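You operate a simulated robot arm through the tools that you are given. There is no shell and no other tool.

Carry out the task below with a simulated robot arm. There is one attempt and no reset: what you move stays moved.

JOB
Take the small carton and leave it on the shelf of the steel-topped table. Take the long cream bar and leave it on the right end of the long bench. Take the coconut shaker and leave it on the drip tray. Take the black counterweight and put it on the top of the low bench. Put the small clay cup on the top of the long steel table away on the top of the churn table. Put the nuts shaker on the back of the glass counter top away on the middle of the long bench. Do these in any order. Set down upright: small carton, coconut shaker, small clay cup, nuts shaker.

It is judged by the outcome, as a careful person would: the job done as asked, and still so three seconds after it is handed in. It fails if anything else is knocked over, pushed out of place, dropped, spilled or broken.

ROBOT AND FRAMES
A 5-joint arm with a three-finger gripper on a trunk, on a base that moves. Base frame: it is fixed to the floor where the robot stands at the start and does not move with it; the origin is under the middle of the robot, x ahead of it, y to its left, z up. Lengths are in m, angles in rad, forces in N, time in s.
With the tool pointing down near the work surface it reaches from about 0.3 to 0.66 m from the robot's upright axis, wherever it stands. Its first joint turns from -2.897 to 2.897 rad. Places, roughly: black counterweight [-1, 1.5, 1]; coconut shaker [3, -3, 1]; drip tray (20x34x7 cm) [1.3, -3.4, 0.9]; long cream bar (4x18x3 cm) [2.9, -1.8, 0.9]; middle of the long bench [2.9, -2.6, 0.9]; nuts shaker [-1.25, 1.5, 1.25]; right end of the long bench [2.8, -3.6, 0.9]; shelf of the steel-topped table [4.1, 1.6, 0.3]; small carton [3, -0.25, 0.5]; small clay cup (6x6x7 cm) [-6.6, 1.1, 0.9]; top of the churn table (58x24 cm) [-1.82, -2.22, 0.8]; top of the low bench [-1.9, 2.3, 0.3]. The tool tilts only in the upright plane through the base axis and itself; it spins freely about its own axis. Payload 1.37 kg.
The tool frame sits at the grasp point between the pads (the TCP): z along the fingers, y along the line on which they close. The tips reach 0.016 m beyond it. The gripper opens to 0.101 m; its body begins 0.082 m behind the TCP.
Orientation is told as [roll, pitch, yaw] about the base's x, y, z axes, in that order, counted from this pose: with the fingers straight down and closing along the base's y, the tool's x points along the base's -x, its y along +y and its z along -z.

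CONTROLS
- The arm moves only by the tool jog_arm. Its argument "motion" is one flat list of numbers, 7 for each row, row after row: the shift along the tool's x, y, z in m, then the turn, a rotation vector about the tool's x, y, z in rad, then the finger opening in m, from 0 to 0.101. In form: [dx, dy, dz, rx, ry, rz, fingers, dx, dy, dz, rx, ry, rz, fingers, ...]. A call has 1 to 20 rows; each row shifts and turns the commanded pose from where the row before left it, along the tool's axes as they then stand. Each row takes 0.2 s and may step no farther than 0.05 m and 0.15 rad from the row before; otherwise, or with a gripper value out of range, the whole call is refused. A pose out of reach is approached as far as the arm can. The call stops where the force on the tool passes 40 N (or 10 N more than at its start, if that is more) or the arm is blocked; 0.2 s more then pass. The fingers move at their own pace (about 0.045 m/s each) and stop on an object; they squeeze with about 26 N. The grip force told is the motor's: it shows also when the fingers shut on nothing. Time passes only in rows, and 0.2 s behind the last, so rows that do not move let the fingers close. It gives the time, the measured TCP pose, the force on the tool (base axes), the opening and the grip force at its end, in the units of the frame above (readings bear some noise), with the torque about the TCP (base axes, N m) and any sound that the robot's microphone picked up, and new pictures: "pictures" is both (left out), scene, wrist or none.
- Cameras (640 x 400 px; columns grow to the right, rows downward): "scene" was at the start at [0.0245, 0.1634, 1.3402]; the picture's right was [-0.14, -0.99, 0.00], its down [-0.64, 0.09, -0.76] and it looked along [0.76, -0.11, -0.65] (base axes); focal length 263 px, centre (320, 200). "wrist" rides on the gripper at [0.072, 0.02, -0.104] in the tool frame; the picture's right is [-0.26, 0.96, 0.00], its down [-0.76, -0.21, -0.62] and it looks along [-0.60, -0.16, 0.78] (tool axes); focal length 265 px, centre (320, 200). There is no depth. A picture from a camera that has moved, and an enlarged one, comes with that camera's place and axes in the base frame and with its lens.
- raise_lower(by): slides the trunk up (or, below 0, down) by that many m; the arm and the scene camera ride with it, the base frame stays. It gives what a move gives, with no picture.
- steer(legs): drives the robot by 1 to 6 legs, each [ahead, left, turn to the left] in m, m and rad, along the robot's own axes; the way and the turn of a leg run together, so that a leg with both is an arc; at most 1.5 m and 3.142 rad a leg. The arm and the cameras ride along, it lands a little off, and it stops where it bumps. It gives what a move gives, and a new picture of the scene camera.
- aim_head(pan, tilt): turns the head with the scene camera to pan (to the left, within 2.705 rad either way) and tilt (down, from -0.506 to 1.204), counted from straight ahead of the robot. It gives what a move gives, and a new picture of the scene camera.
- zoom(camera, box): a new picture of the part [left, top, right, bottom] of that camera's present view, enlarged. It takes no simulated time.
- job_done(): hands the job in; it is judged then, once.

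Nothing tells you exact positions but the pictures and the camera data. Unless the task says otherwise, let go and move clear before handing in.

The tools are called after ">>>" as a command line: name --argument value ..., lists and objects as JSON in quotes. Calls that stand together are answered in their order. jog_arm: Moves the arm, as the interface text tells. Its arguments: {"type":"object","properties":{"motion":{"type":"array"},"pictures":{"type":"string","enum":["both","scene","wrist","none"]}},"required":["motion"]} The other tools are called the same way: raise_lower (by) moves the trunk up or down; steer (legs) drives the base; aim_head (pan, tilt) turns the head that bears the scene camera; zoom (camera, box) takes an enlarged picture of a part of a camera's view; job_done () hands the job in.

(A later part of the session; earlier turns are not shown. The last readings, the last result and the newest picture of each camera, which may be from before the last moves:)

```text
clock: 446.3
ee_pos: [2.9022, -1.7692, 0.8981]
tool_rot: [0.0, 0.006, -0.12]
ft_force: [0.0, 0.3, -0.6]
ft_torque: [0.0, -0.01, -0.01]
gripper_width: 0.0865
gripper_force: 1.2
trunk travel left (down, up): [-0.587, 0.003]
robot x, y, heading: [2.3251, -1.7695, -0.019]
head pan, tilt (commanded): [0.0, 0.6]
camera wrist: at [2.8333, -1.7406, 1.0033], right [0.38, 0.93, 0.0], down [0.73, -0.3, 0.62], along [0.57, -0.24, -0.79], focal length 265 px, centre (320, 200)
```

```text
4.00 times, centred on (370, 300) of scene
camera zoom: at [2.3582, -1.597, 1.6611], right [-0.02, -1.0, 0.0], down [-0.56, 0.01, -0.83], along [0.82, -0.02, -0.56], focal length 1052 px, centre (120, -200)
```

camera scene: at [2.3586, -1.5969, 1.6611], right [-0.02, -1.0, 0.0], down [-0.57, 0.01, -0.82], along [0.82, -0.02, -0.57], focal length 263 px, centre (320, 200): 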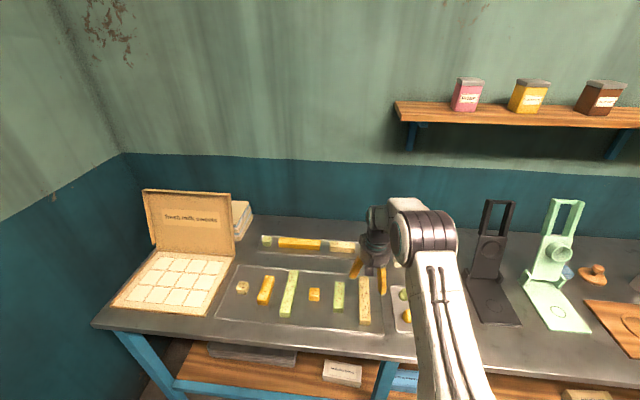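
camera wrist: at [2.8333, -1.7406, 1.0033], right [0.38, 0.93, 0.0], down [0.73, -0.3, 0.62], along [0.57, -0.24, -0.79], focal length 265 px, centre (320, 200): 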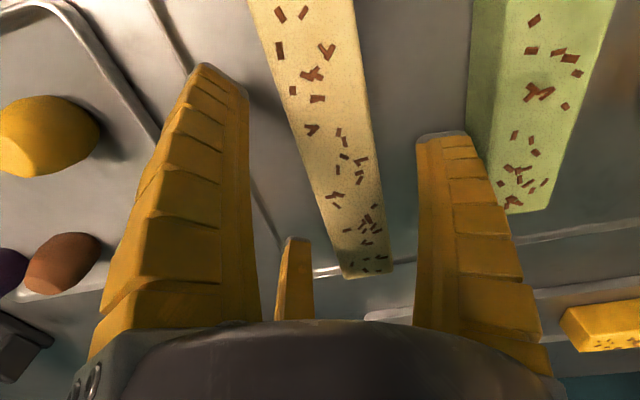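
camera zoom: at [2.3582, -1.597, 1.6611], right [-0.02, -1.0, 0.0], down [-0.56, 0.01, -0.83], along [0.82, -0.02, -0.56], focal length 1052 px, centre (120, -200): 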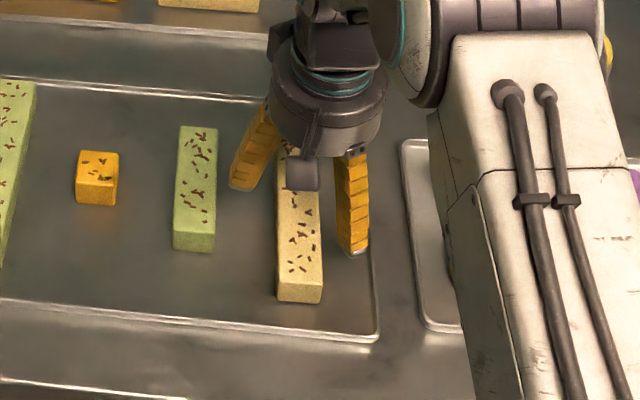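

>>> jog_arm --motion '[0, 0, 0.008, 0, 0, 0, 0.085, 0, 0, 0, 0, 0, 0, 0.07, 0, 0, 0, 0, 0, 0, 0.06, 0, 0, 0, 0, 0, 0, 0.04, 0, 0, 0, 0, 0, 0, 0.0, 0, 0, 0, 0, 0, 0, 0.0, 0, 0, 0, 0, 0, 0, 0.0]' --pictures "wrist"

>>> zoom --camera "scene" --box '[330, 250, 410, 350]'

```text
clock: 447.9
ee_pos: [2.9023, -1.7679, 0.891]
tool_rot: [0.001, 0.005, -0.12]
ft_force: [1.2, 1.2, 4.5]
ft_torque: [0.2, 0.08, -0.2]
gripper_width: 0.0484
gripper_force: 25.7
trunk travel left (down, up): [-0.587, 0.003]
robot x, y, heading: [2.3237, -1.7694, -0.016]
head pan, tilt (commanded): [0.0, 0.6]
camera wrist: at [2.833, -1.7394, 0.9958], right [0.38, 0.93, 0.0], down [0.73, -0.3, 0.62], along [0.57, -0.24, -0.79], focal length 265 px, centre (320, 200)
```

wrist: 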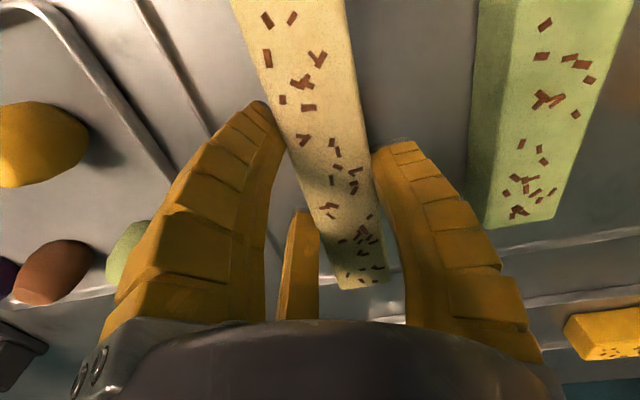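

```text
4.00 times, centred on (370, 300) of scene
camera zoom: at [2.3578, -1.5968, 1.6611], right [-0.02, -1.0, 0.0], down [-0.56, 0.01, -0.83], along [0.83, -0.02, -0.56], focal length 1052 px, centre (120, -200)
```

zoom: 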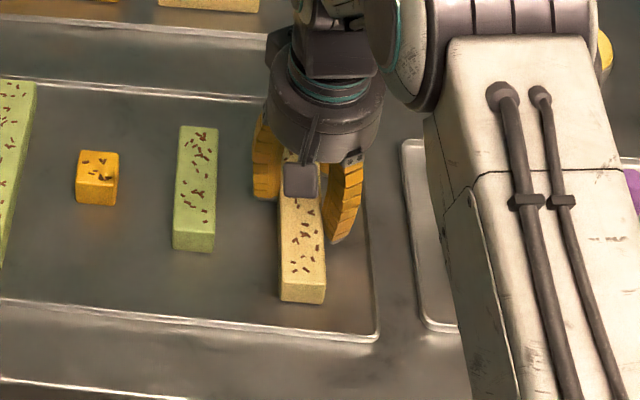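

The bar is gripped. Lifting gently.

>>> jog_arm --motion '[0, 0, -0.008, 0, 0, 0, 0.0, 0, 0, -0.02, 0, 0, 0, 0.0, 0, 0, -0.03, 0, 0, 0, 0.0]' --pictures "wrist"

>>> zoom --camera "scene" --box '[320, 200, 440, 340]'

```text
clock: 448.7
ee_pos: [2.9008, -1.7675, 0.9482]
tool_rot: [0.0, 0.006, -0.122]
ft_force: [0.4, 0.7, -3.1]
ft_torque: [-0.06, -0.01, -0.02]
gripper_width: 0.0476
gripper_force: 26.4
trunk travel left (down, up): [-0.587, 0.003]
robot x, y, heading: [2.3223, -1.7715, -0.02]
head pan, tilt (commanded): [0.0, 0.6]
camera wrist: at [2.8314, -1.7391, 1.0532], right [0.38, 0.93, 0.0], down [0.73, -0.3, 0.62], along [0.57, -0.24, -0.79], focal length 265 px, centre (320, 200)
```

wrist: 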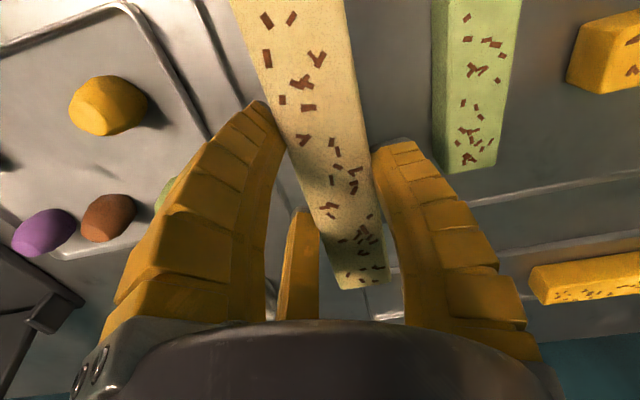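

```text
2.86 times, centred on (380, 270) of scene
camera zoom: at [2.3577, -1.597, 1.661], right [-0.02, -1.0, 0.0], down [-0.56, 0.01, -0.83], along [0.83, -0.02, -0.56], focal length 751 px, centre (149, 0)
```

zoom: 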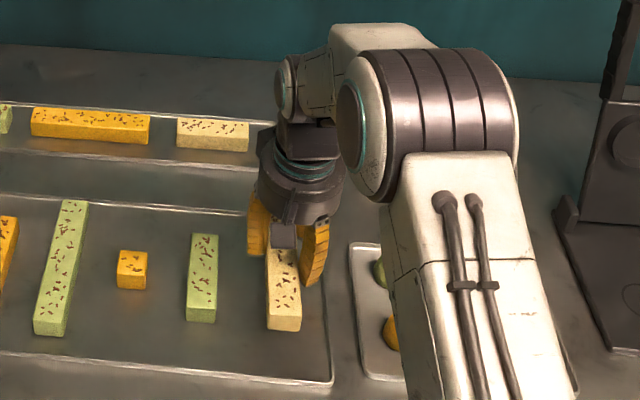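

>>> jog_arm --motion '[0.02, 0, -0.05, 0, 0, 0, 0.0, 0.04, 0, -0.03, 0, 0, 0, 0.0, 0.04, 0, -0.03, 0, 0, 0, 0.0, 0.04, 0, -0.03, 0, 0, 0, 0.0]' --pictures "none"

>>> steer --legs '[[-0.35, 0, 0.02], [0, -1.2, 0]]'

>>> aim_head --pan -0.5 --tilt 0.6

```text
refused: row 1 steps farther than a row can; nothing moved
```

```text
clock: 456.5
ee_pos: [2.5616, -2.9336, 0.9475]
tool_rot: [0.0, 0.005, -0.096]
ft_force: [-0.5, 0.8, -3.0]
ft_torque: [0.01, -0.01, 0.02]
gripper_width: 0.0476
gripper_force: 25.9
trunk travel left (down, up): [-0.587, 0.003]
robot x, y, heading: [1.986, -2.953, 0.007]
head pan, tilt (commanded): [0.0, 0.6]
camera scene: at [2.014, -2.7772, 1.6611], right [0.01, -1.0, 0.0], down [-0.57, 0.0, -0.82], along [0.82, 0.0, -0.57], focal length 263 px, centre (320, 200)
```

scene: 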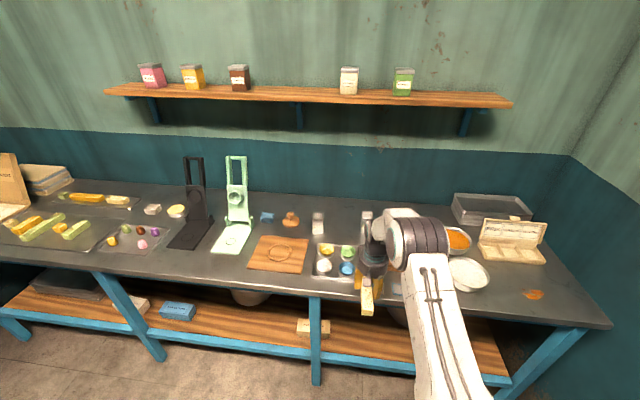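

```text
clock: 457.5
ee_pos: [2.5607, -2.9345, 0.9478]
tool_rot: [0.001, 0.004, -0.096]
ft_force: [0.3, 0.4, -2.1]
ft_torque: [-0.06, 0.0, 0.02]
gripper_width: 0.0472
gripper_force: 25.6
trunk travel left (down, up): [-0.587, 0.003]
robot x, y, heading: [1.9869, -2.9572, 0.007]
head pan, tilt (commanded): [-0.499, 0.6]
camera scene: at [2.0035, -2.8192, 1.661], right [-0.47, -0.88, 0.0], down [-0.5, 0.27, -0.82], along [0.73, -0.39, -0.57], focal length 263 px, centre (320, 200)
```

scene: 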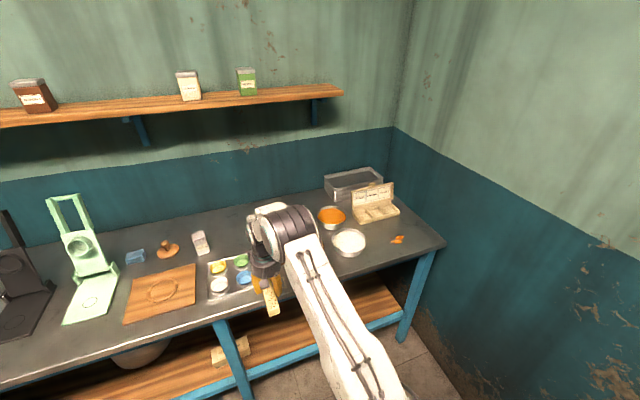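

The lift was refused but the base moved with the arm low; I must check that nothing was disturbed before going on.

>>> jog_arm --motion '[0.02, 0, -0.04, 0, 0, 0, 0.0, 0.035, 0, -0.03, 0, 0, 0, 0.0, 0.035, 0, -0.03, 0, 0, 0, 0.0, 0.035, 0, -0.03, 0, 0, 0, 0.0, 0.02, 0, -0.03, 0, 0, 0, 0.0]' --pictures "none"

>>> aim_head --pan 0.1 --tilt 0.55

>>> zoom --camera "scene" --box '[0, 140, 240, 290]'

>>> zoom --camera "scene" --box '[180, 140, 420, 290]'

```text
clock: 458.7
ee_pos: [2.4184, -2.9189, 1.1083]
tool_rot: [-0.001, 0.004, -0.096]
ft_force: [0.2, -0.6, -2.6]
ft_torque: [-0.01, -0.02, -0.02]
gripper_width: 0.0471
gripper_force: 25.8
trunk travel left (down, up): [-0.587, 0.003]
robot x, y, heading: [1.987, -2.9571, 0.006]
head pan, tilt (commanded): [-0.499, 0.6]
```

```text
clock: 459.7
ee_pos: [2.4203, -2.9196, 1.1098]
tool_rot: [-0.002, 0.006, -0.097]
ft_force: [0.2, 0.4, -2.8]
ft_torque: [-0.01, -0.03, -0.02]
gripper_width: 0.0472
gripper_force: 26.1
trunk travel left (down, up): [-0.587, 0.003]
robot x, y, heading: [1.9895, -2.9518, 0.007]
head pan, tilt (commanded): [0.099, 0.55]
camera scene: at [2.0149, -2.7681, 1.6655], right [0.1, -0.99, 0.0], down [-0.52, -0.05, -0.85], along [0.85, 0.09, -0.52], focal length 263 px, centre (320, 200)
```

scene: 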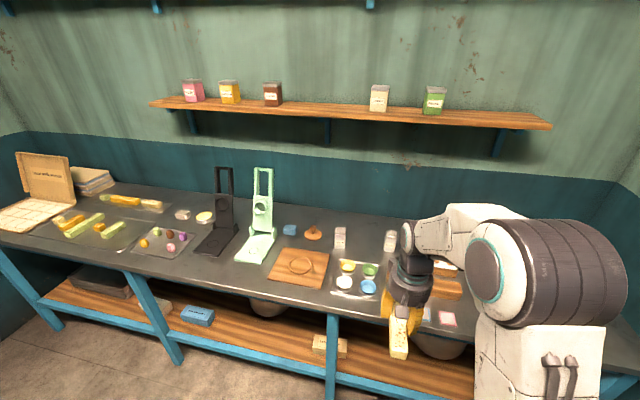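

```text
2.67 times, centred on (120, 215) of scene
camera zoom: at [2.0149, -2.7681, 1.6655], right [0.1, -0.99, 0.0], down [-0.52, -0.05, -0.85], along [0.85, 0.09, -0.52], focal length 701 px, centre (853, 160)
```

zoom: 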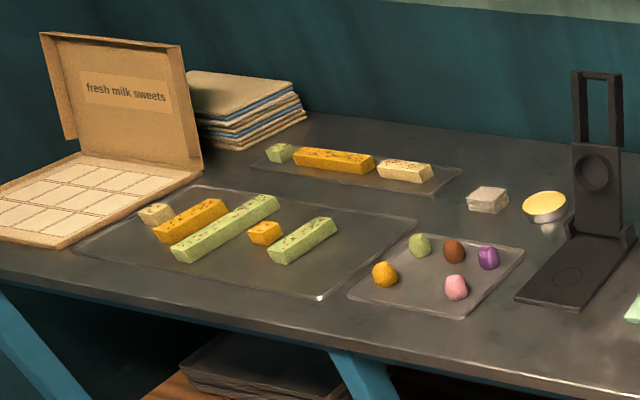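

```text
2.67 times, centred on (300, 215) of scene
camera zoom: at [2.0149, -2.7681, 1.6655], right [0.1, -0.99, 0.0], down [-0.52, -0.05, -0.85], along [0.85, 0.09, -0.52], focal length 701 px, centre (373, 160)
```

zoom: 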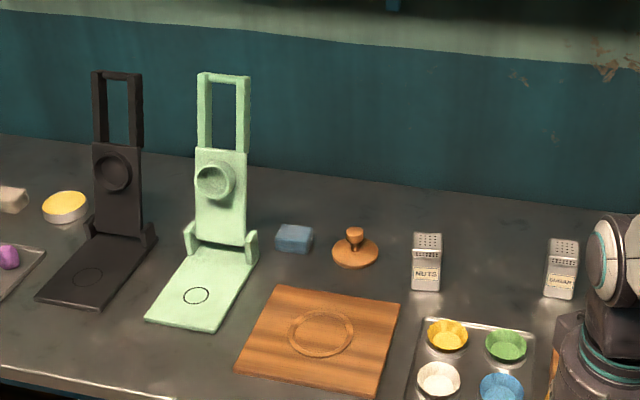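

Everything on the bench is intact. Now moving carefully into the gap toward the right end of the bench.

>>> steer --legs '[[0.17, 0, 0], [0, -0.25, 0]]'

>>> aim_head --pan -0.3 --tilt 0.75

```text
clock: 462.5
ee_pos: [2.5901, -3.1654, 1.1096]
tool_rot: [-0.001, 0.006, -0.092]
ft_force: [0.1, -0.8, -2.7]
ft_torque: [0.02, 0.04, 0.01]
gripper_width: 0.0469
gripper_force: 25.9
trunk travel left (down, up): [-0.587, 0.003]
robot x, y, heading: [2.1546, -3.1994, 0.006]
head pan, tilt (commanded): [0.099, 0.55]
camera scene: at [2.1851, -3.0148, 1.6657], right [0.11, -0.99, 0.0], down [-0.52, -0.06, -0.85], along [0.85, 0.09, -0.52], focal length 263 px, centre (320, 200)
```

scene: 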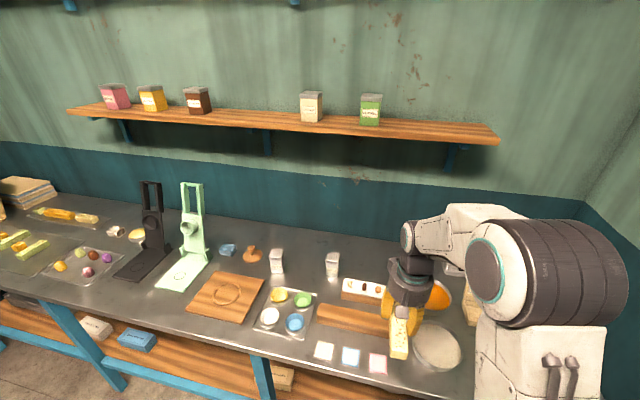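

```text
clock: 463.4
ee_pos: [2.5902, -3.164, 1.1086]
tool_rot: [-0.002, 0.006, -0.094]
ft_force: [0.7, -0.4, -2.6]
ft_torque: [0.03, -0.05, 0.04]
gripper_width: 0.047
gripper_force: 26.0
trunk travel left (down, up): [-0.587, 0.003]
robot x, y, heading: [2.1589, -3.1965, 0.009]
head pan, tilt (commanded): [-0.3, 0.75]
camera scene: at [2.1752, -3.047, 1.6482], right [-0.29, -0.96, 0.0], down [-0.65, 0.2, -0.73], along [0.7, -0.21, -0.68], focal length 263 px, centre (320, 200)
```

scene: 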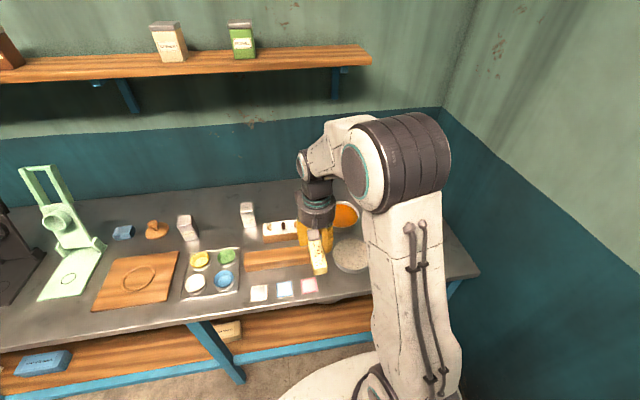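

>>> jog_arm --motion '[0, 0.05, 0, 0, 0, 0, 0.0, 0, 0.05, 0, 0, 0, 0, 0.0, 0, 0.05, 0, 0, 0, 0, 0.0, 0.01, 0.045, 0, 0, 0, 0, 0.0, 0.02, 0.04, 0, 0, 0, 0, 0.0]' --pictures "none"

>>> aim_head --pan -0.6 --tilt 0.75

>>> zoom --camera "scene" --box '[200, 100, 460, 280]'

```text
clock: 464.6
ee_pos: [2.5807, -2.9244, 1.1076]
tool_rot: [-0.002, 0.002, -0.093]
ft_force: [0.3, 0.3, -2.5]
ft_torque: [-0.01, -0.03, 0.02]
gripper_width: 0.0472
gripper_force: 25.8
trunk travel left (down, up): [-0.587, 0.003]
robot x, y, heading: [2.1536, -3.1956, 0.009]
head pan, tilt (commanded): [-0.3, 0.75]
```

```text
clock: 465.4
ee_pos: [2.5806, -2.9267, 1.1089]
tool_rot: [-0.003, 0.003, -0.093]
ft_force: [-0.5, 0.5, -2.6]
ft_torque: [-0.02, 0.0, 0.03]
gripper_width: 0.047
gripper_force: 25.9
trunk travel left (down, up): [-0.587, 0.003]
robot x, y, heading: [2.1539, -3.2003, 0.009]
head pan, tilt (commanded): [-0.6, 0.75]
camera scene: at [2.1646, -3.0692, 1.6481], right [-0.56, -0.83, 0.0], down [-0.57, 0.38, -0.73], along [0.61, -0.41, -0.68], focal length 263 px, centre (320, 200)
```

scene: 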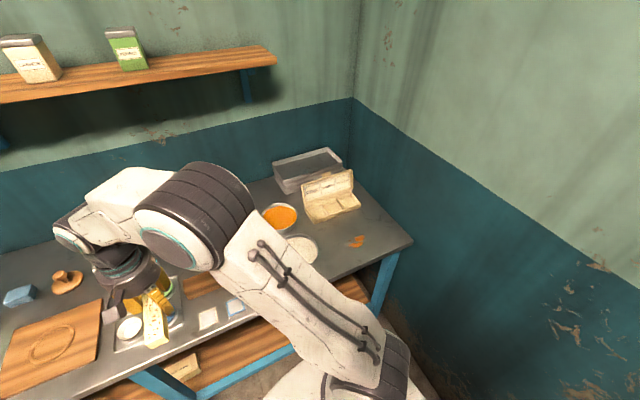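

```text
2.22 times, centred on (330, 190) of scene
camera zoom: at [2.1646, -3.0692, 1.6481], right [-0.56, -0.83, 0.0], down [-0.57, 0.38, -0.73], along [0.61, -0.41, -0.68], focal length 584 px, centre (298, 222)
```

zoom: 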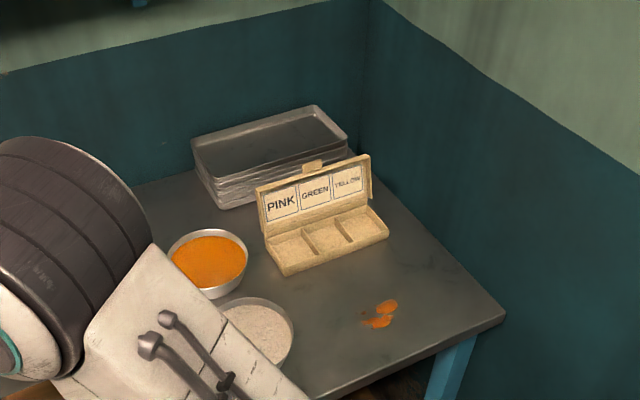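

The right end has a free strip right of the orange stain, near (2.62, −3.635). Moving the base a bit farther right.

>>> steer --legs '[[0, -0.22, 0]]'

>>> aim_head --pan -0.4 --tilt 0.9

>>> zoom --camera "scene" --box '[220, 80, 480, 260]'

```text
clock: 467.1
ee_pos: [2.584, -3.145, 1.1078]
tool_rot: [0.0, 0.004, -0.094]
ft_force: [0.0, -0.1, -2.7]
ft_torque: [0.05, 0.0, 0.03]
gripper_width: 0.0469
gripper_force: 26.1
trunk travel left (down, up): [-0.587, 0.003]
robot x, y, heading: [2.157, -3.4163, 0.01]
head pan, tilt (commanded): [-0.6, 0.75]
camera scene: at [2.1665, -3.2875, 1.6483], right [-0.56, -0.83, 0.0], down [-0.57, 0.38, -0.73], along [0.61, -0.41, -0.68], focal length 263 px, centre (320, 200)
```

scene: 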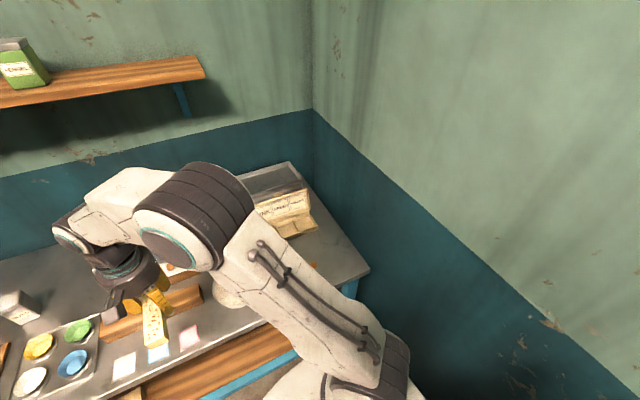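

```text
clock: 467.8
ee_pos: [2.5834, -3.1441, 1.108]
tool_rot: [-0.004, 0.004, -0.093]
ft_force: [0.7, 0.5, -2.4]
ft_torque: [0.0, 0.04, 0.01]
gripper_width: 0.0473
gripper_force: 26.1
trunk travel left (down, up): [-0.587, 0.003]
robot x, y, heading: [2.1564, -3.4168, 0.002]
head pan, tilt (commanded): [-0.4, 0.901]
camera scene: at [2.1675, -3.2689, 1.6363], right [-0.38, -0.92, 0.0], down [-0.72, 0.3, -0.62], along [0.57, -0.24, -0.78], focal length 263 px, centre (320, 200)
```

scene: 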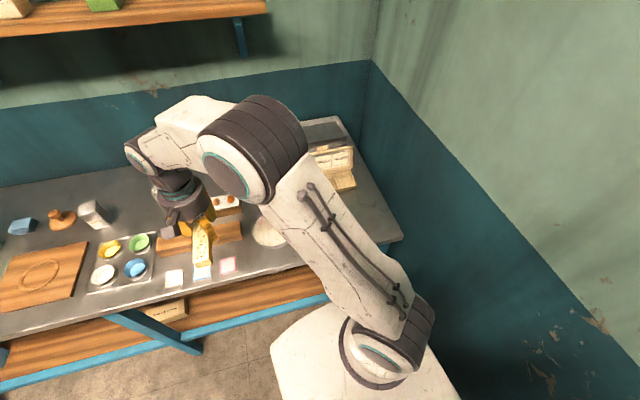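

```text
2.22 times, centred on (350, 170) of scene
camera zoom: at [2.1675, -3.2689, 1.6363], right [-0.38, -0.92, 0.0], down [-0.72, 0.3, -0.62], along [0.57, -0.24, -0.78], focal length 584 px, centre (253, 267)
```

zoom: 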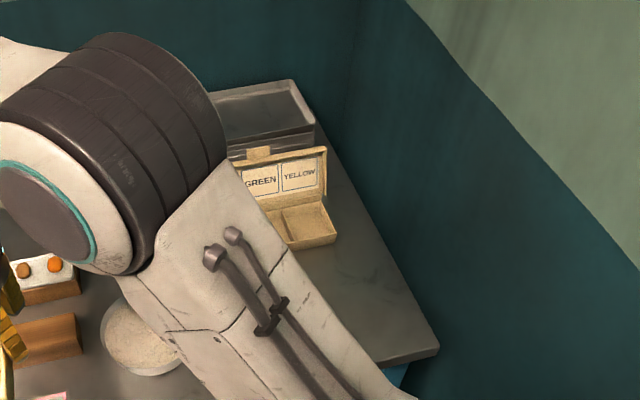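

>>> jog_arm --motion '[-0.0056, -0.0463, 0, 0, 0, 0, 0.0, -0.0056, -0.0463, 0, 0, 0, 0, 0.0, -0.0056, -0.0463, 0, 0, 0, 0, 0.0, -0.0056, -0.0463, 0, 0, 0, 0, 0.0, -0.0056, -0.0463, 0, 0, 0, 0, 0.0, -0.0056, -0.0463, 0, 0, 0, 0, 0.0, -0.0056, -0.0463, 0, 0, 0, 0, 0.0, -0.0056, -0.0463, 0, 0, 0, 0, 0.0]' --pictures "both"

```text
clock: 469.6
ee_pos: [2.5932, -3.521, 1.1072]
tool_rot: [0.002, 0.003, -0.094]
ft_force: [0.5, 0.2, -2.7]
ft_torque: [-0.01, -0.02, -0.03]
gripper_width: 0.0468
gripper_force: 25.6
trunk travel left (down, up): [-0.587, 0.003]
robot x, y, heading: [2.1577, -3.4205, 0.009]
head pan, tilt (commanded): [-0.4, 0.901]
camera scene: at [2.1677, -3.2703, 1.6364], right [-0.38, -0.92, 0.0], down [-0.72, 0.3, -0.62], along [0.57, -0.24, -0.78], focal length 263 px, centre (320, 200)
camera wrist: at [2.5235, -3.4944, 1.212], right [0.35, 0.94, 0.0], down [0.74, -0.28, 0.62], along [0.58, -0.22, -0.79], focal length 265 px, centre (320, 200)
```

scene: 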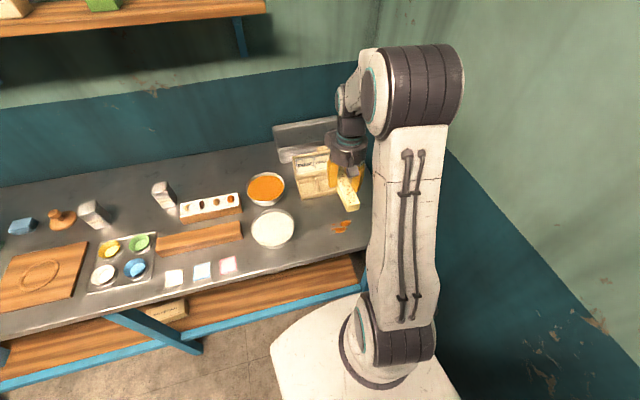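
wrist: 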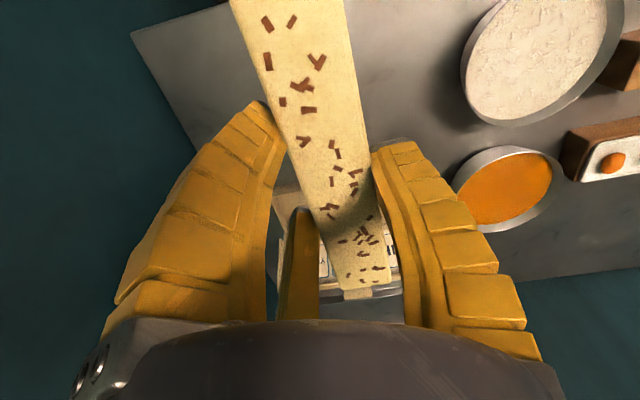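

>>> jog_arm --motion '[-0.008, -0.0458, 0, 0, 0, 0.03, 0.0, -0.008, -0.0458, 0, 0, 0, 0, 0.0, -0.008, -0.0458, 0, 0, 0, 0, 0.0, 0, 0, 0.05, 0, 0, 0, 0.0, 0, 0, 0.05, 0, 0, 0, 0.0]' --pictures "both"

>>> zoom --camera "scene" --box '[260, 100, 440, 260]'

```text
clock: 470.8
ee_pos: [2.6028, -3.6575, 1.0096]
tool_rot: [0.003, 0.001, -0.124]
ft_force: [-0.2, -0.5, -2.5]
ft_torque: [-0.04, 0.04, 0.02]
gripper_width: 0.047
gripper_force: 25.6
trunk travel left (down, up): [-0.587, 0.003]
robot x, y, heading: [2.1571, -3.412, 0.006]
head pan, tilt (commanded): [-0.4, 0.901]
camera scene: at [2.1684, -3.2698, 1.6364], right [-0.38, -0.92, 0.0], down [-0.72, 0.3, -0.62], along [0.57, -0.24, -0.78], focal length 263 px, centre (320, 200)
camera wrist: at [2.5331, -3.6295, 1.1139], right [0.38, 0.92, 0.0], down [0.73, -0.3, 0.62], along [0.57, -0.24, -0.79], focal length 265 px, centre (320, 200)
```

scene: 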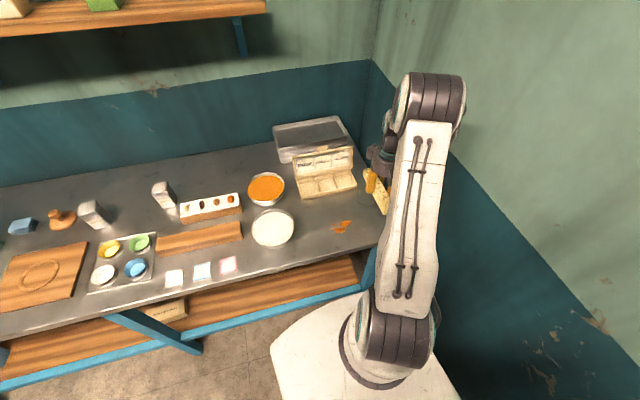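
wrist: 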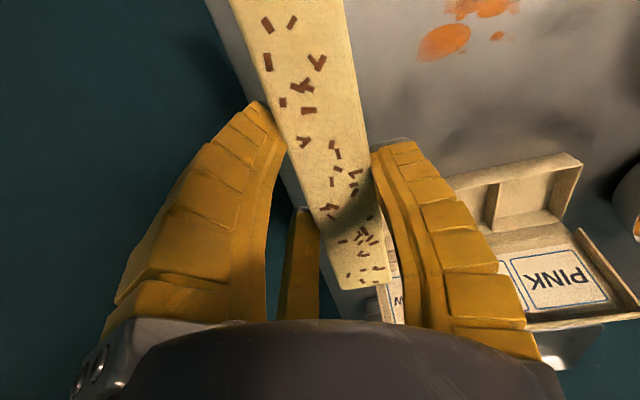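

```text
2.50 times, centred on (350, 180) of scene
camera zoom: at [2.1684, -3.2698, 1.6364], right [-0.38, -0.92, 0.0], down [-0.72, 0.3, -0.62], along [0.57, -0.24, -0.78], focal length 657 px, centre (245, 250)
```

zoom: 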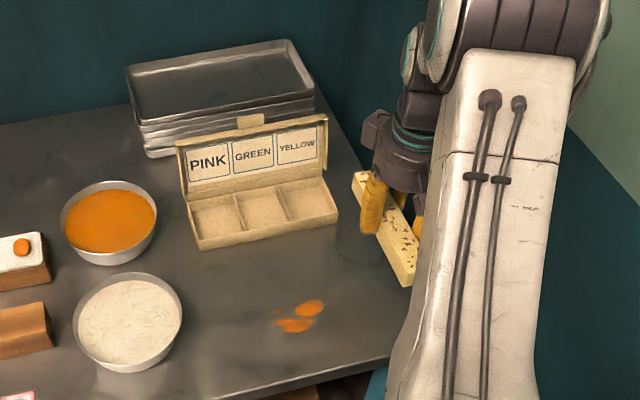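

>>> jog_arm --motion '[0, 0.012, 0.04, 0, 0, 0, 0.0, 0, 0, 0.04, 0, 0, 0, 0.0, 0, 0, 0.015, 0, 0, 0, 0.0]' --pictures "both"

>>> zoom --camera "scene" --box '[260, 120, 440, 280]'

```text
clock: 471.6
ee_pos: [2.6032, -3.6439, 0.9133]
tool_rot: [-0.001, 0.002, -0.123]
ft_force: [-0.2, 0.0, -0.9]
ft_torque: [-0.01, -0.01, 0.0]
gripper_width: 0.0468
gripper_force: 25.9
trunk travel left (down, up): [-0.587, 0.003]
robot x, y, heading: [2.1554, -3.4154, 0.003]
head pan, tilt (commanded): [-0.4, 0.901]
camera scene: at [2.1677, -3.2692, 1.6363], right [-0.38, -0.92, 0.0], down [-0.72, 0.3, -0.62], along [0.57, -0.24, -0.78], focal length 263 px, centre (320, 200)
camera wrist: at [2.533, -3.6149, 1.0179], right [0.38, 0.92, 0.0], down [0.73, -0.3, 0.62], along [0.57, -0.24, -0.78], focal length 265 px, centre (320, 200)
```

scene: 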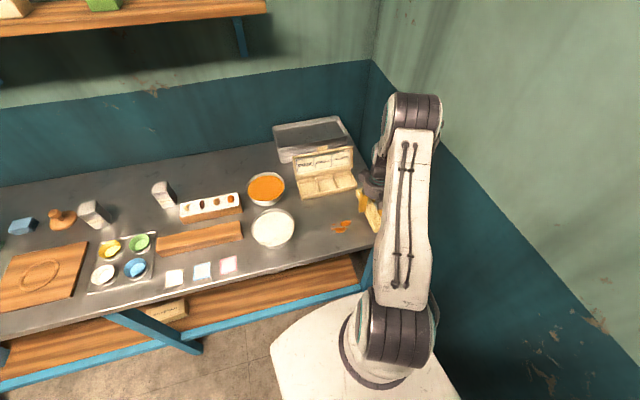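
wrist: 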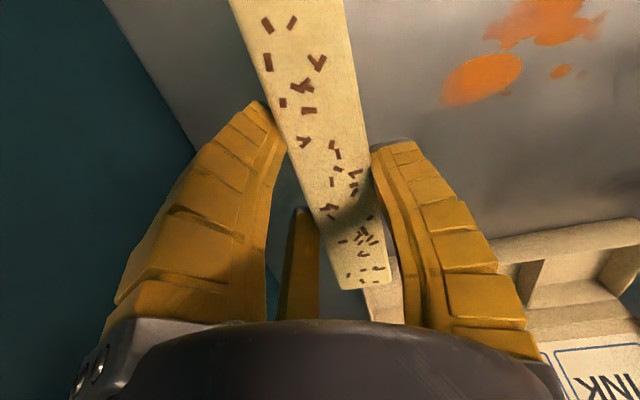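

```text
2.50 times, centred on (350, 200) of scene
camera zoom: at [2.1677, -3.2692, 1.6363], right [-0.38, -0.92, 0.0], down [-0.72, 0.3, -0.62], along [0.57, -0.24, -0.78], focal length 657 px, centre (245, 200)
```

zoom: 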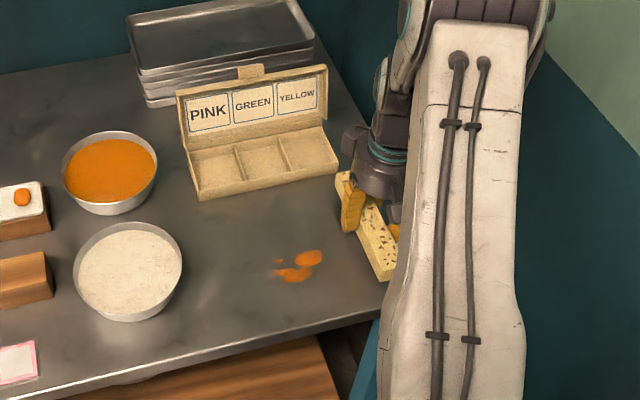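

>>> jog_arm --motion '[0, 0, 0.01, 0, 0, 0, 0.0, 0, 0, 0.006, 0, 0, 0, 0.0, 0, 0, 0.004, 0, 0, 0, 0.0]' --pictures "wrist"

```text
clock: 472.4
ee_pos: [2.6033, -3.6439, 0.8948]
tool_rot: [-0.001, 0.002, -0.123]
ft_force: [0.8, 0.5, -1.9]
ft_torque: [0.01, 0.02, -0.01]
gripper_width: 0.0471
gripper_force: 26.5
trunk travel left (down, up): [-0.587, 0.003]
robot x, y, heading: [2.1579, -3.4148, 0.009]
head pan, tilt (commanded): [-0.4, 0.901]
camera wrist: at [2.5333, -3.6151, 0.9985], right [0.38, 0.92, 0.0], down [0.73, -0.3, 0.62], along [0.57, -0.24, -0.79], focal length 265 px, centre (320, 200)
```

wrist: 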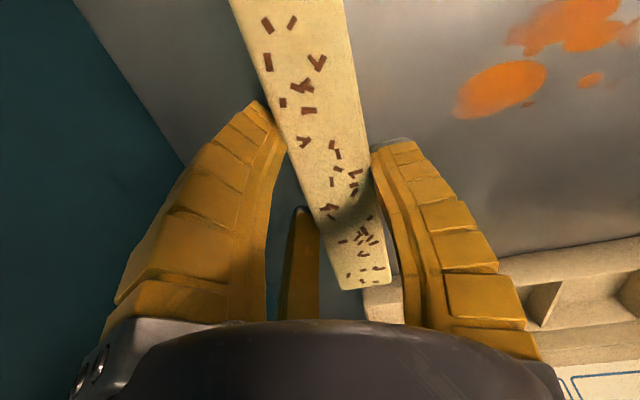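

>>> jog_arm --motion '[0, 0, 0.003, 0, 0, 0, 0.0, 0, 0, 0.003, 0, 0, 0, 0.0]' --pictures "none"

```text
clock: 473.0
ee_pos: [2.6018, -3.645, 0.8887]
tool_rot: [0.001, 0.002, -0.125]
ft_force: [0.1, 0.3, -2.6]
ft_torque: [0.01, 0.01, -0.03]
gripper_width: 0.0469
gripper_force: 26.7
trunk travel left (down, up): [-0.587, 0.003]
robot x, y, heading: [2.1592, -3.4161, 0.011]
head pan, tilt (commanded): [-0.4, 0.901]
```

>>> jog_arm --motion '[0, 0, 0.003, 0, 0, 0, 0.0]' --pictures "none"

```text
clock: 473.4
ee_pos: [2.6023, -3.6432, 0.8873]
tool_rot: [-0.001, -0.002, -0.125]
ft_force: [-1.5, 2.5, 17.4]
ft_torque: [-0.06, 0.24, -0.12]
gripper_width: 0.0473
gripper_force: 26.2
trunk travel left (down, up): [-0.587, 0.003]
robot x, y, heading: [2.1588, -3.4157, 0.004]
head pan, tilt (commanded): [-0.4, 0.901]
```

Contact. Releasing the bar.

>>> jog_arm --motion '[0, 0, -0.002, 0, 0, 0, 0.0, 0, 0, 0, 0, 0, 0, 0.06, 0, 0, 0, 0, 0, 0, 0.07, 0, 0, 0, 0, 0, 0, 0.085, 0, 0, 0, 0, 0, 0, 0.085, 0, 0, -0.02, 0, 0, 0, 0.085, 0, 0, -0.04, 0, 0, 0, 0.085, 0, 0, -0.05, 0, 0, 0, 0.085]' --pictures "both"

>>> zoom --camera "scene" --box '[260, 120, 440, 280]'

```text
clock: 475.2
ee_pos: [2.6026, -3.6458, 0.9987]
tool_rot: [0.001, 0.001, -0.124]
ft_force: [0.1, 0.0, 0.5]
ft_torque: [-0.03, 0.0, -0.02]
gripper_width: 0.0868
gripper_force: 1.2
trunk travel left (down, up): [-0.587, 0.003]
robot x, y, heading: [2.1572, -3.4178, 0.007]
head pan, tilt (commanded): [-0.4, 0.901]
camera scene: at [2.1666, -3.2686, 1.6361], right [-0.38, -0.92, 0.0], down [-0.72, 0.3, -0.62], along [0.57, -0.24, -0.78], focal length 263 px, centre (320, 200)
camera wrist: at [2.5337, -3.6165, 1.1037], right [0.38, 0.92, 0.0], down [0.73, -0.3, 0.62], along [0.57, -0.24, -0.79], focal length 265 px, centre (320, 200)
```

scene: 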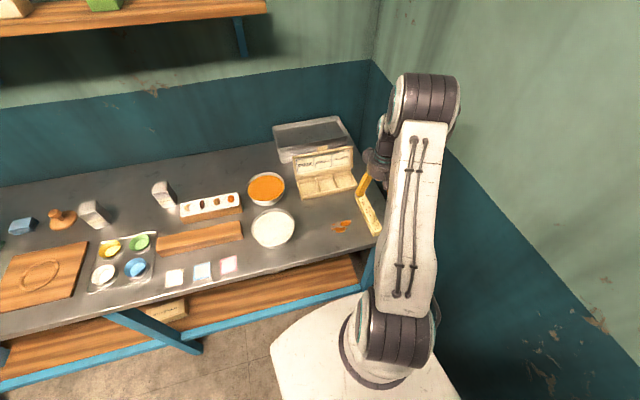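
wrist: 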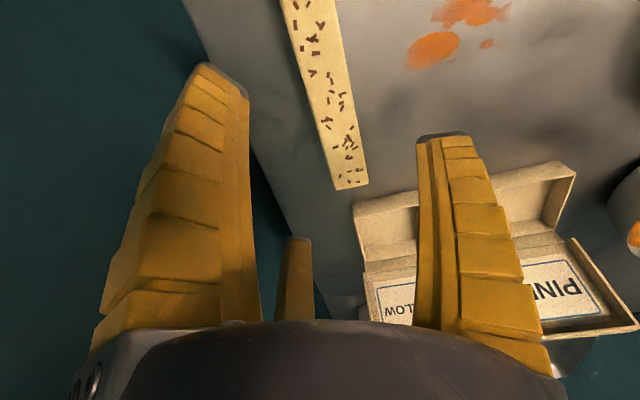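

```text
2.50 times, centred on (350, 200) of scene
camera zoom: at [2.1666, -3.2686, 1.6361], right [-0.38, -0.92, 0.0], down [-0.72, 0.3, -0.62], along [0.57, -0.24, -0.78], focal length 657 px, centre (245, 200)
```

zoom: 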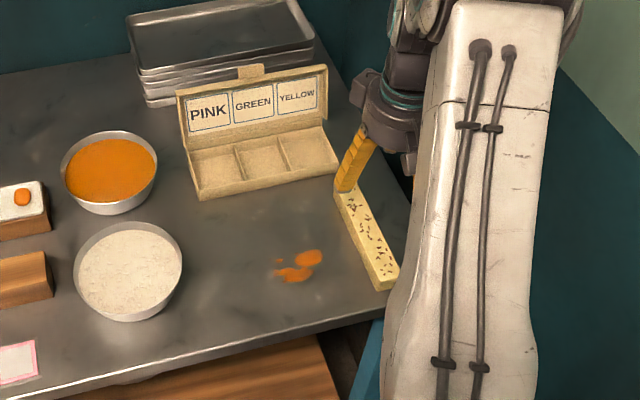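

The bar lies on the right end of the bench. Last item: the small carton. Tucking the arm and leaving the room.

>>> jog_arm --motion '[0, 0, -0.05, 0, 0, 0, 0.1, 0, 0, -0.05, 0, 0, 0, 0.1, 0.01, 0.045, -0.01, 0, 0, 0, 0.1, 0.01, 0.045, -0.01, 0, 0, 0, 0.1, 0.01, 0.045, 0, 0, 0, 0, 0.1, 0.01, 0.045, 0, 0, 0, 0, 0.1, 0, 0.045, 0, 0, 0, 0, 0.1]' --pictures "none"

```text
clock: 476.8
ee_pos: [2.591, -3.4169, 1.1171]
tool_rot: [0.0, 0.002, -0.124]
ft_force: [0.6, 0.3, -0.1]
ft_torque: [-0.03, 0.01, 0.02]
gripper_width: 0.0996
gripper_force: 0.0
trunk travel left (down, up): [-0.587, 0.003]
robot x, y, heading: [2.158, -3.4161, 0.007]
head pan, tilt (commanded): [-0.4, 0.901]
```

>>> steer --legs '[[0, 0.8, 0], [-1.2, 0.6, 0], [-0.95, 0.42, 0], [0, 0, 1.57]]'

>>> aim_head --pan 0.0 --tilt 0.6

```text
clock: 496.2
ee_pos: [0.0064, -1.1469, 1.1178]
tool_rot: [0.0, 0.004, 1.427]
ft_force: [0.2, 1.0, 0.0]
ft_torque: [0.01, 0.05, 0.01]
gripper_width: 0.1003
gripper_force: 0.2
trunk travel left (down, up): [-0.587, 0.003]
robot x, y, heading: [-0.0003, -1.5765, 1.552]
head pan, tilt (commanded): [-0.4, 0.901]
camera scene: at [-0.1504, -1.5677, 1.6362], right [0.92, -0.4, 0.0], down [-0.31, -0.72, -0.62], along [0.25, 0.57, -0.78], focal length 263 px, centre (320, 200)
```

scene: 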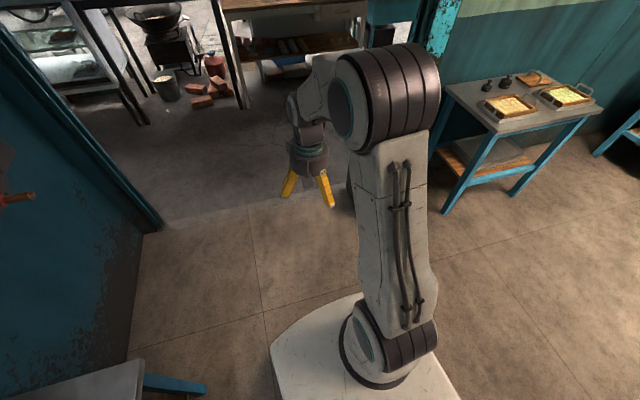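

```text
clock: 497.1
ee_pos: [0.007, -1.1471, 1.1169]
tool_rot: [-0.001, 0.004, 1.425]
ft_force: [0.2, 1.2, 0.5]
ft_torque: [-0.01, 0.01, 0.0]
gripper_width: 0.1
gripper_force: 0.1
trunk travel left (down, up): [-0.587, 0.003]
robot x, y, heading: [-0.0055, -1.577, 1.557]
head pan, tilt (commanded): [0.0, 0.6]
camera scene: at [-0.1794, -1.5484, 1.661], right [1.0, -0.01, 0.0], down [-0.01, -0.57, -0.82], along [0.01, 0.82, -0.57], focal length 263 px, centre (320, 200)
```

scene: 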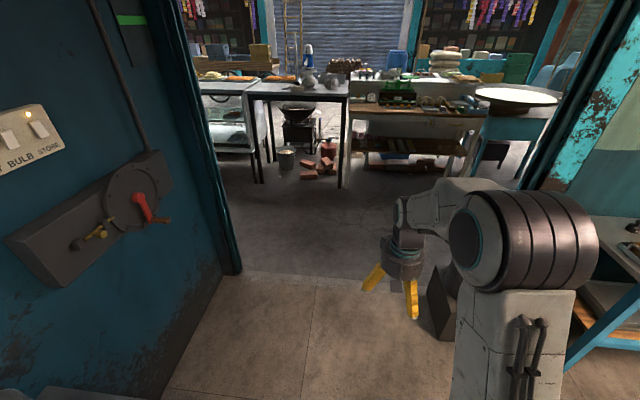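

>>> steer --legs '[[1.4, 0.08, 0], [0.62, 0, 0], [0, 0, -1.55]]'

>>> aim_head --pan 0.0 --tilt 0.45

```text
clock: 511.0
ee_pos: [0.3791, 0.4373, 1.1179]
tool_rot: [0.001, 0.003, -0.139]
ft_force: [-0.5, -0.6, 0.1]
ft_torque: [0.01, 0.04, 0.0]
gripper_width: 0.0998
gripper_force: 0.0
trunk travel left (down, up): [-0.587, 0.003]
robot x, y, heading: [-0.0525, 0.4458, -0.007]
head pan, tilt (commanded): [0.0, 0.6]
camera scene: at [-0.0225, 0.6219, 1.661], right [-0.01, -1.0, 0.0], down [-0.56, 0.01, -0.83], along [0.83, -0.01, -0.56], focal length 263 px, centre (320, 200)
```

scene: 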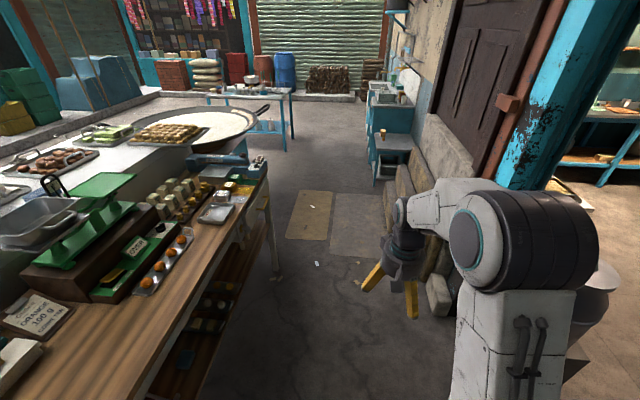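

```text
clock: 511.7
ee_pos: [0.3801, 0.4368, 1.1167]
tool_rot: [0.001, 0.004, -0.139]
ft_force: [-1.0, 1.3, -0.4]
ft_torque: [-0.02, -0.02, -0.02]
gripper_width: 0.0999
gripper_force: 0.0
trunk travel left (down, up): [-0.587, 0.003]
robot x, y, heading: [-0.0519, 0.4502, -0.016]
head pan, tilt (commanded): [0.0, 0.45]
camera scene: at [-0.019, 0.6219, 1.6745], right [-0.01, -1.0, 0.0], down [-0.44, 0.0, -0.9], along [0.9, -0.01, -0.44], focal length 263 px, centre (320, 200)
```

scene: 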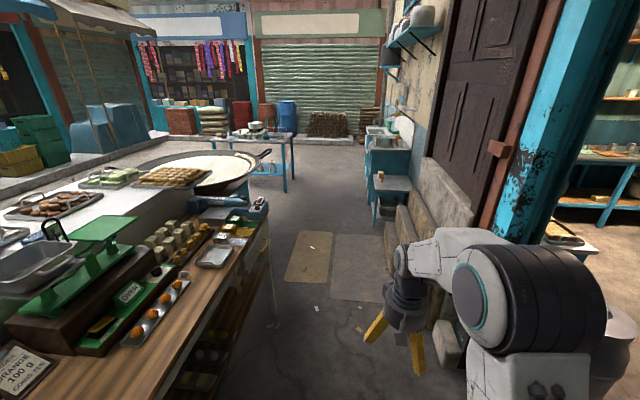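

>>> steer --legs '[[1.5, 0.02, 0], [0.5, 0, 0]]'

>>> aim_head --pan -0.3 --tilt 0.7

```text
refused: leg 1 is longer than a leg can be; nothing moved
```

```text
clock: 512.5
ee_pos: [0.3793, 0.4359, 1.1179]
tool_rot: [0.001, 0.001, -0.14]
ft_force: [0.6, -0.7, -0.7]
ft_torque: [0.02, 0.0, 0.04]
gripper_width: 0.1002
gripper_force: 0.2
trunk travel left (down, up): [-0.587, 0.003]
robot x, y, heading: [-0.0577, 0.4473, -0.01]
head pan, tilt (commanded): [-0.3, 0.7]
camera scene: at [-0.0299, 0.5969, 1.6525], right [-0.3, -0.95, 0.0], down [-0.61, 0.2, -0.77], along [0.73, -0.23, -0.64], focal length 263 px, centre (320, 200)
```

scene: 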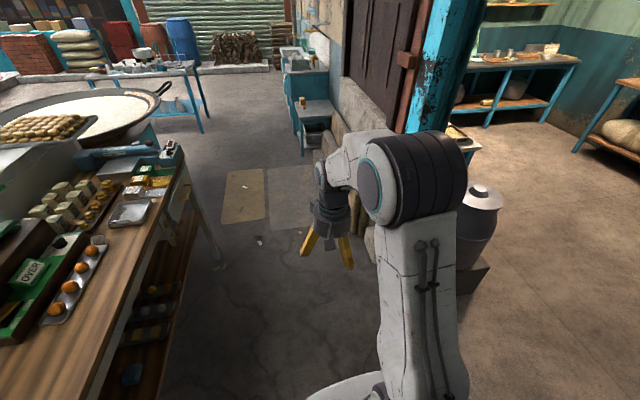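

>>> steer --legs '[[1.4, 0.02, 0], [0.6, 0, 0]]'

>>> aim_head --pan -0.3 --tilt 0.7

```text
clock: 522.5
ee_pos: [2.3952, 0.4354, 1.1167]
tool_rot: [-0.001, 0.003, -0.138]
ft_force: [0.9, -0.4, 0.3]
ft_torque: [0.01, 0.01, 0.02]
gripper_width: 0.1
gripper_force: 0.0
trunk travel left (down, up): [-0.587, 0.003]
robot x, y, heading: [1.9659, 0.4457, -0.007]
head pan, tilt (commanded): [-0.3, 0.7]
camera scene: at [1.9858, 0.5957, 1.6524], right [-0.3, -0.95, 0.0], down [-0.61, 0.2, -0.76], along [0.73, -0.23, -0.64], focal length 263 px, centre (320, 200)
```

scene: 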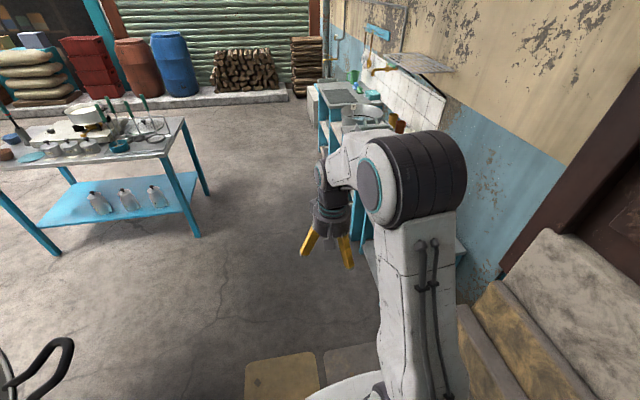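

```text
clock: 523.1
ee_pos: [2.3943, 0.4364, 1.1173]
tool_rot: [0.001, 0.004, -0.138]
ft_force: [-0.2, 0.2, -0.6]
ft_torque: [0.02, 0.0, 0.02]
gripper_width: 0.0999
gripper_force: 0.1
trunk travel left (down, up): [-0.587, 0.003]
robot x, y, heading: [1.9576, 0.4467, -0.01]
head pan, tilt (commanded): [-0.3, 0.7]
camera scene: at [1.985, 0.5957, 1.6524], right [-0.3, -0.95, 0.0], down [-0.61, 0.2, -0.77], along [0.73, -0.23, -0.64], focal length 263 px, centre (320, 200)
```

scene: 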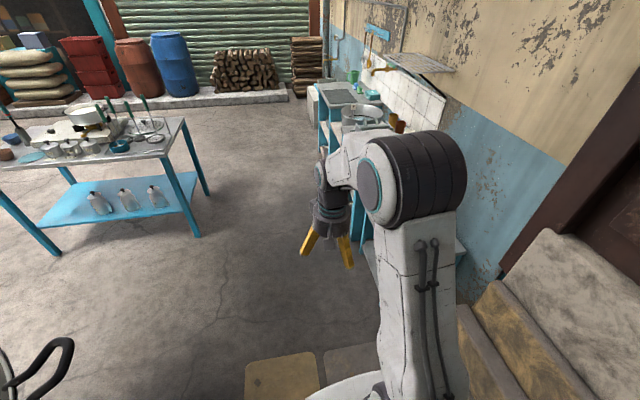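

>>> steer --legs '[[0.75, 0.1, 0]]'

>>> aim_head --pan -1.2 --tilt 0.7

```text
clock: 527.2
ee_pos: [3.1352, 0.533, 1.1175]
tool_rot: [0.001, 0.004, -0.138]
ft_force: [0.3, -0.7, 0.4]
ft_torque: [0.01, 0.02, 0.0]
gripper_width: 0.0999
gripper_force: 0.1
trunk travel left (down, up): [-0.587, 0.003]
robot x, y, heading: [2.7026, 0.5409, -0.006]
head pan, tilt (commanded): [-0.3, 0.7]
camera scene: at [2.7249, 0.6916, 1.6524], right [-0.3, -0.95, 0.0], down [-0.61, 0.19, -0.76], along [0.73, -0.23, -0.64], focal length 263 px, centre (320, 200)
```

scene: 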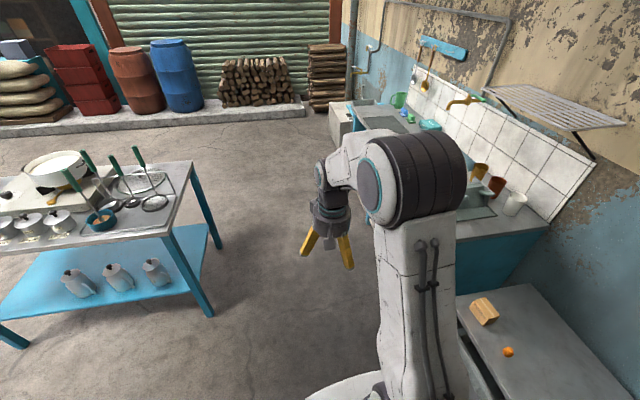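

```text
clock: 528.4
ee_pos: [3.1347, 0.5338, 1.1168]
tool_rot: [-0.001, 0.002, -0.136]
ft_force: [0.4, 0.0, -0.3]
ft_torque: [-0.02, -0.01, -0.02]
gripper_width: 0.0997
gripper_force: 0.1
trunk travel left (down, up): [-0.587, 0.003]
robot x, y, heading: [2.7026, 0.5432, -0.005]
head pan, tilt (commanded): [-1.201, 0.7]
camera scene: at [2.6737, 0.6377, 1.6524], right [-0.93, -0.36, 0.0], down [-0.23, 0.6, -0.76], along [0.27, -0.71, -0.64], focal length 263 px, centre (320, 200)
```

scene: 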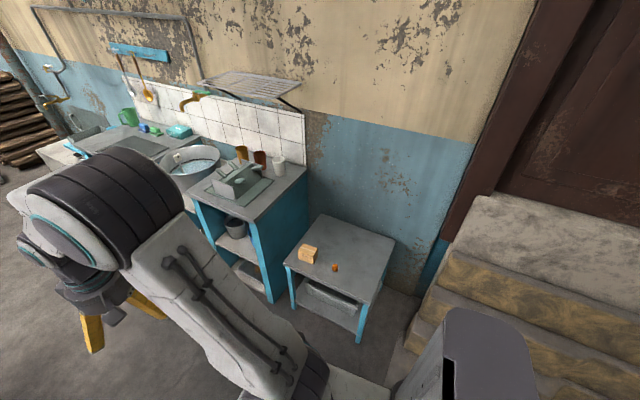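

>>> zoom --camera "scene" --box '[260, 200, 420, 330]'

```text
3.08 times, centred on (340, 265) of scene
camera zoom: at [2.6737, 0.6377, 1.6524], right [-0.93, -0.36, 0.0], down [-0.23, 0.6, -0.76], along [0.27, -0.71, -0.64], focal length 809 px, centre (258, 0)
```

zoom: 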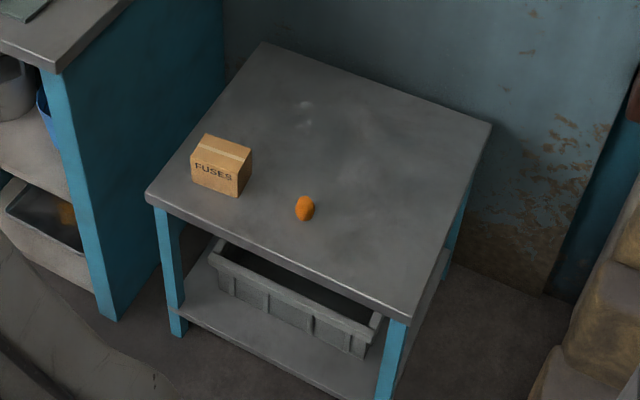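

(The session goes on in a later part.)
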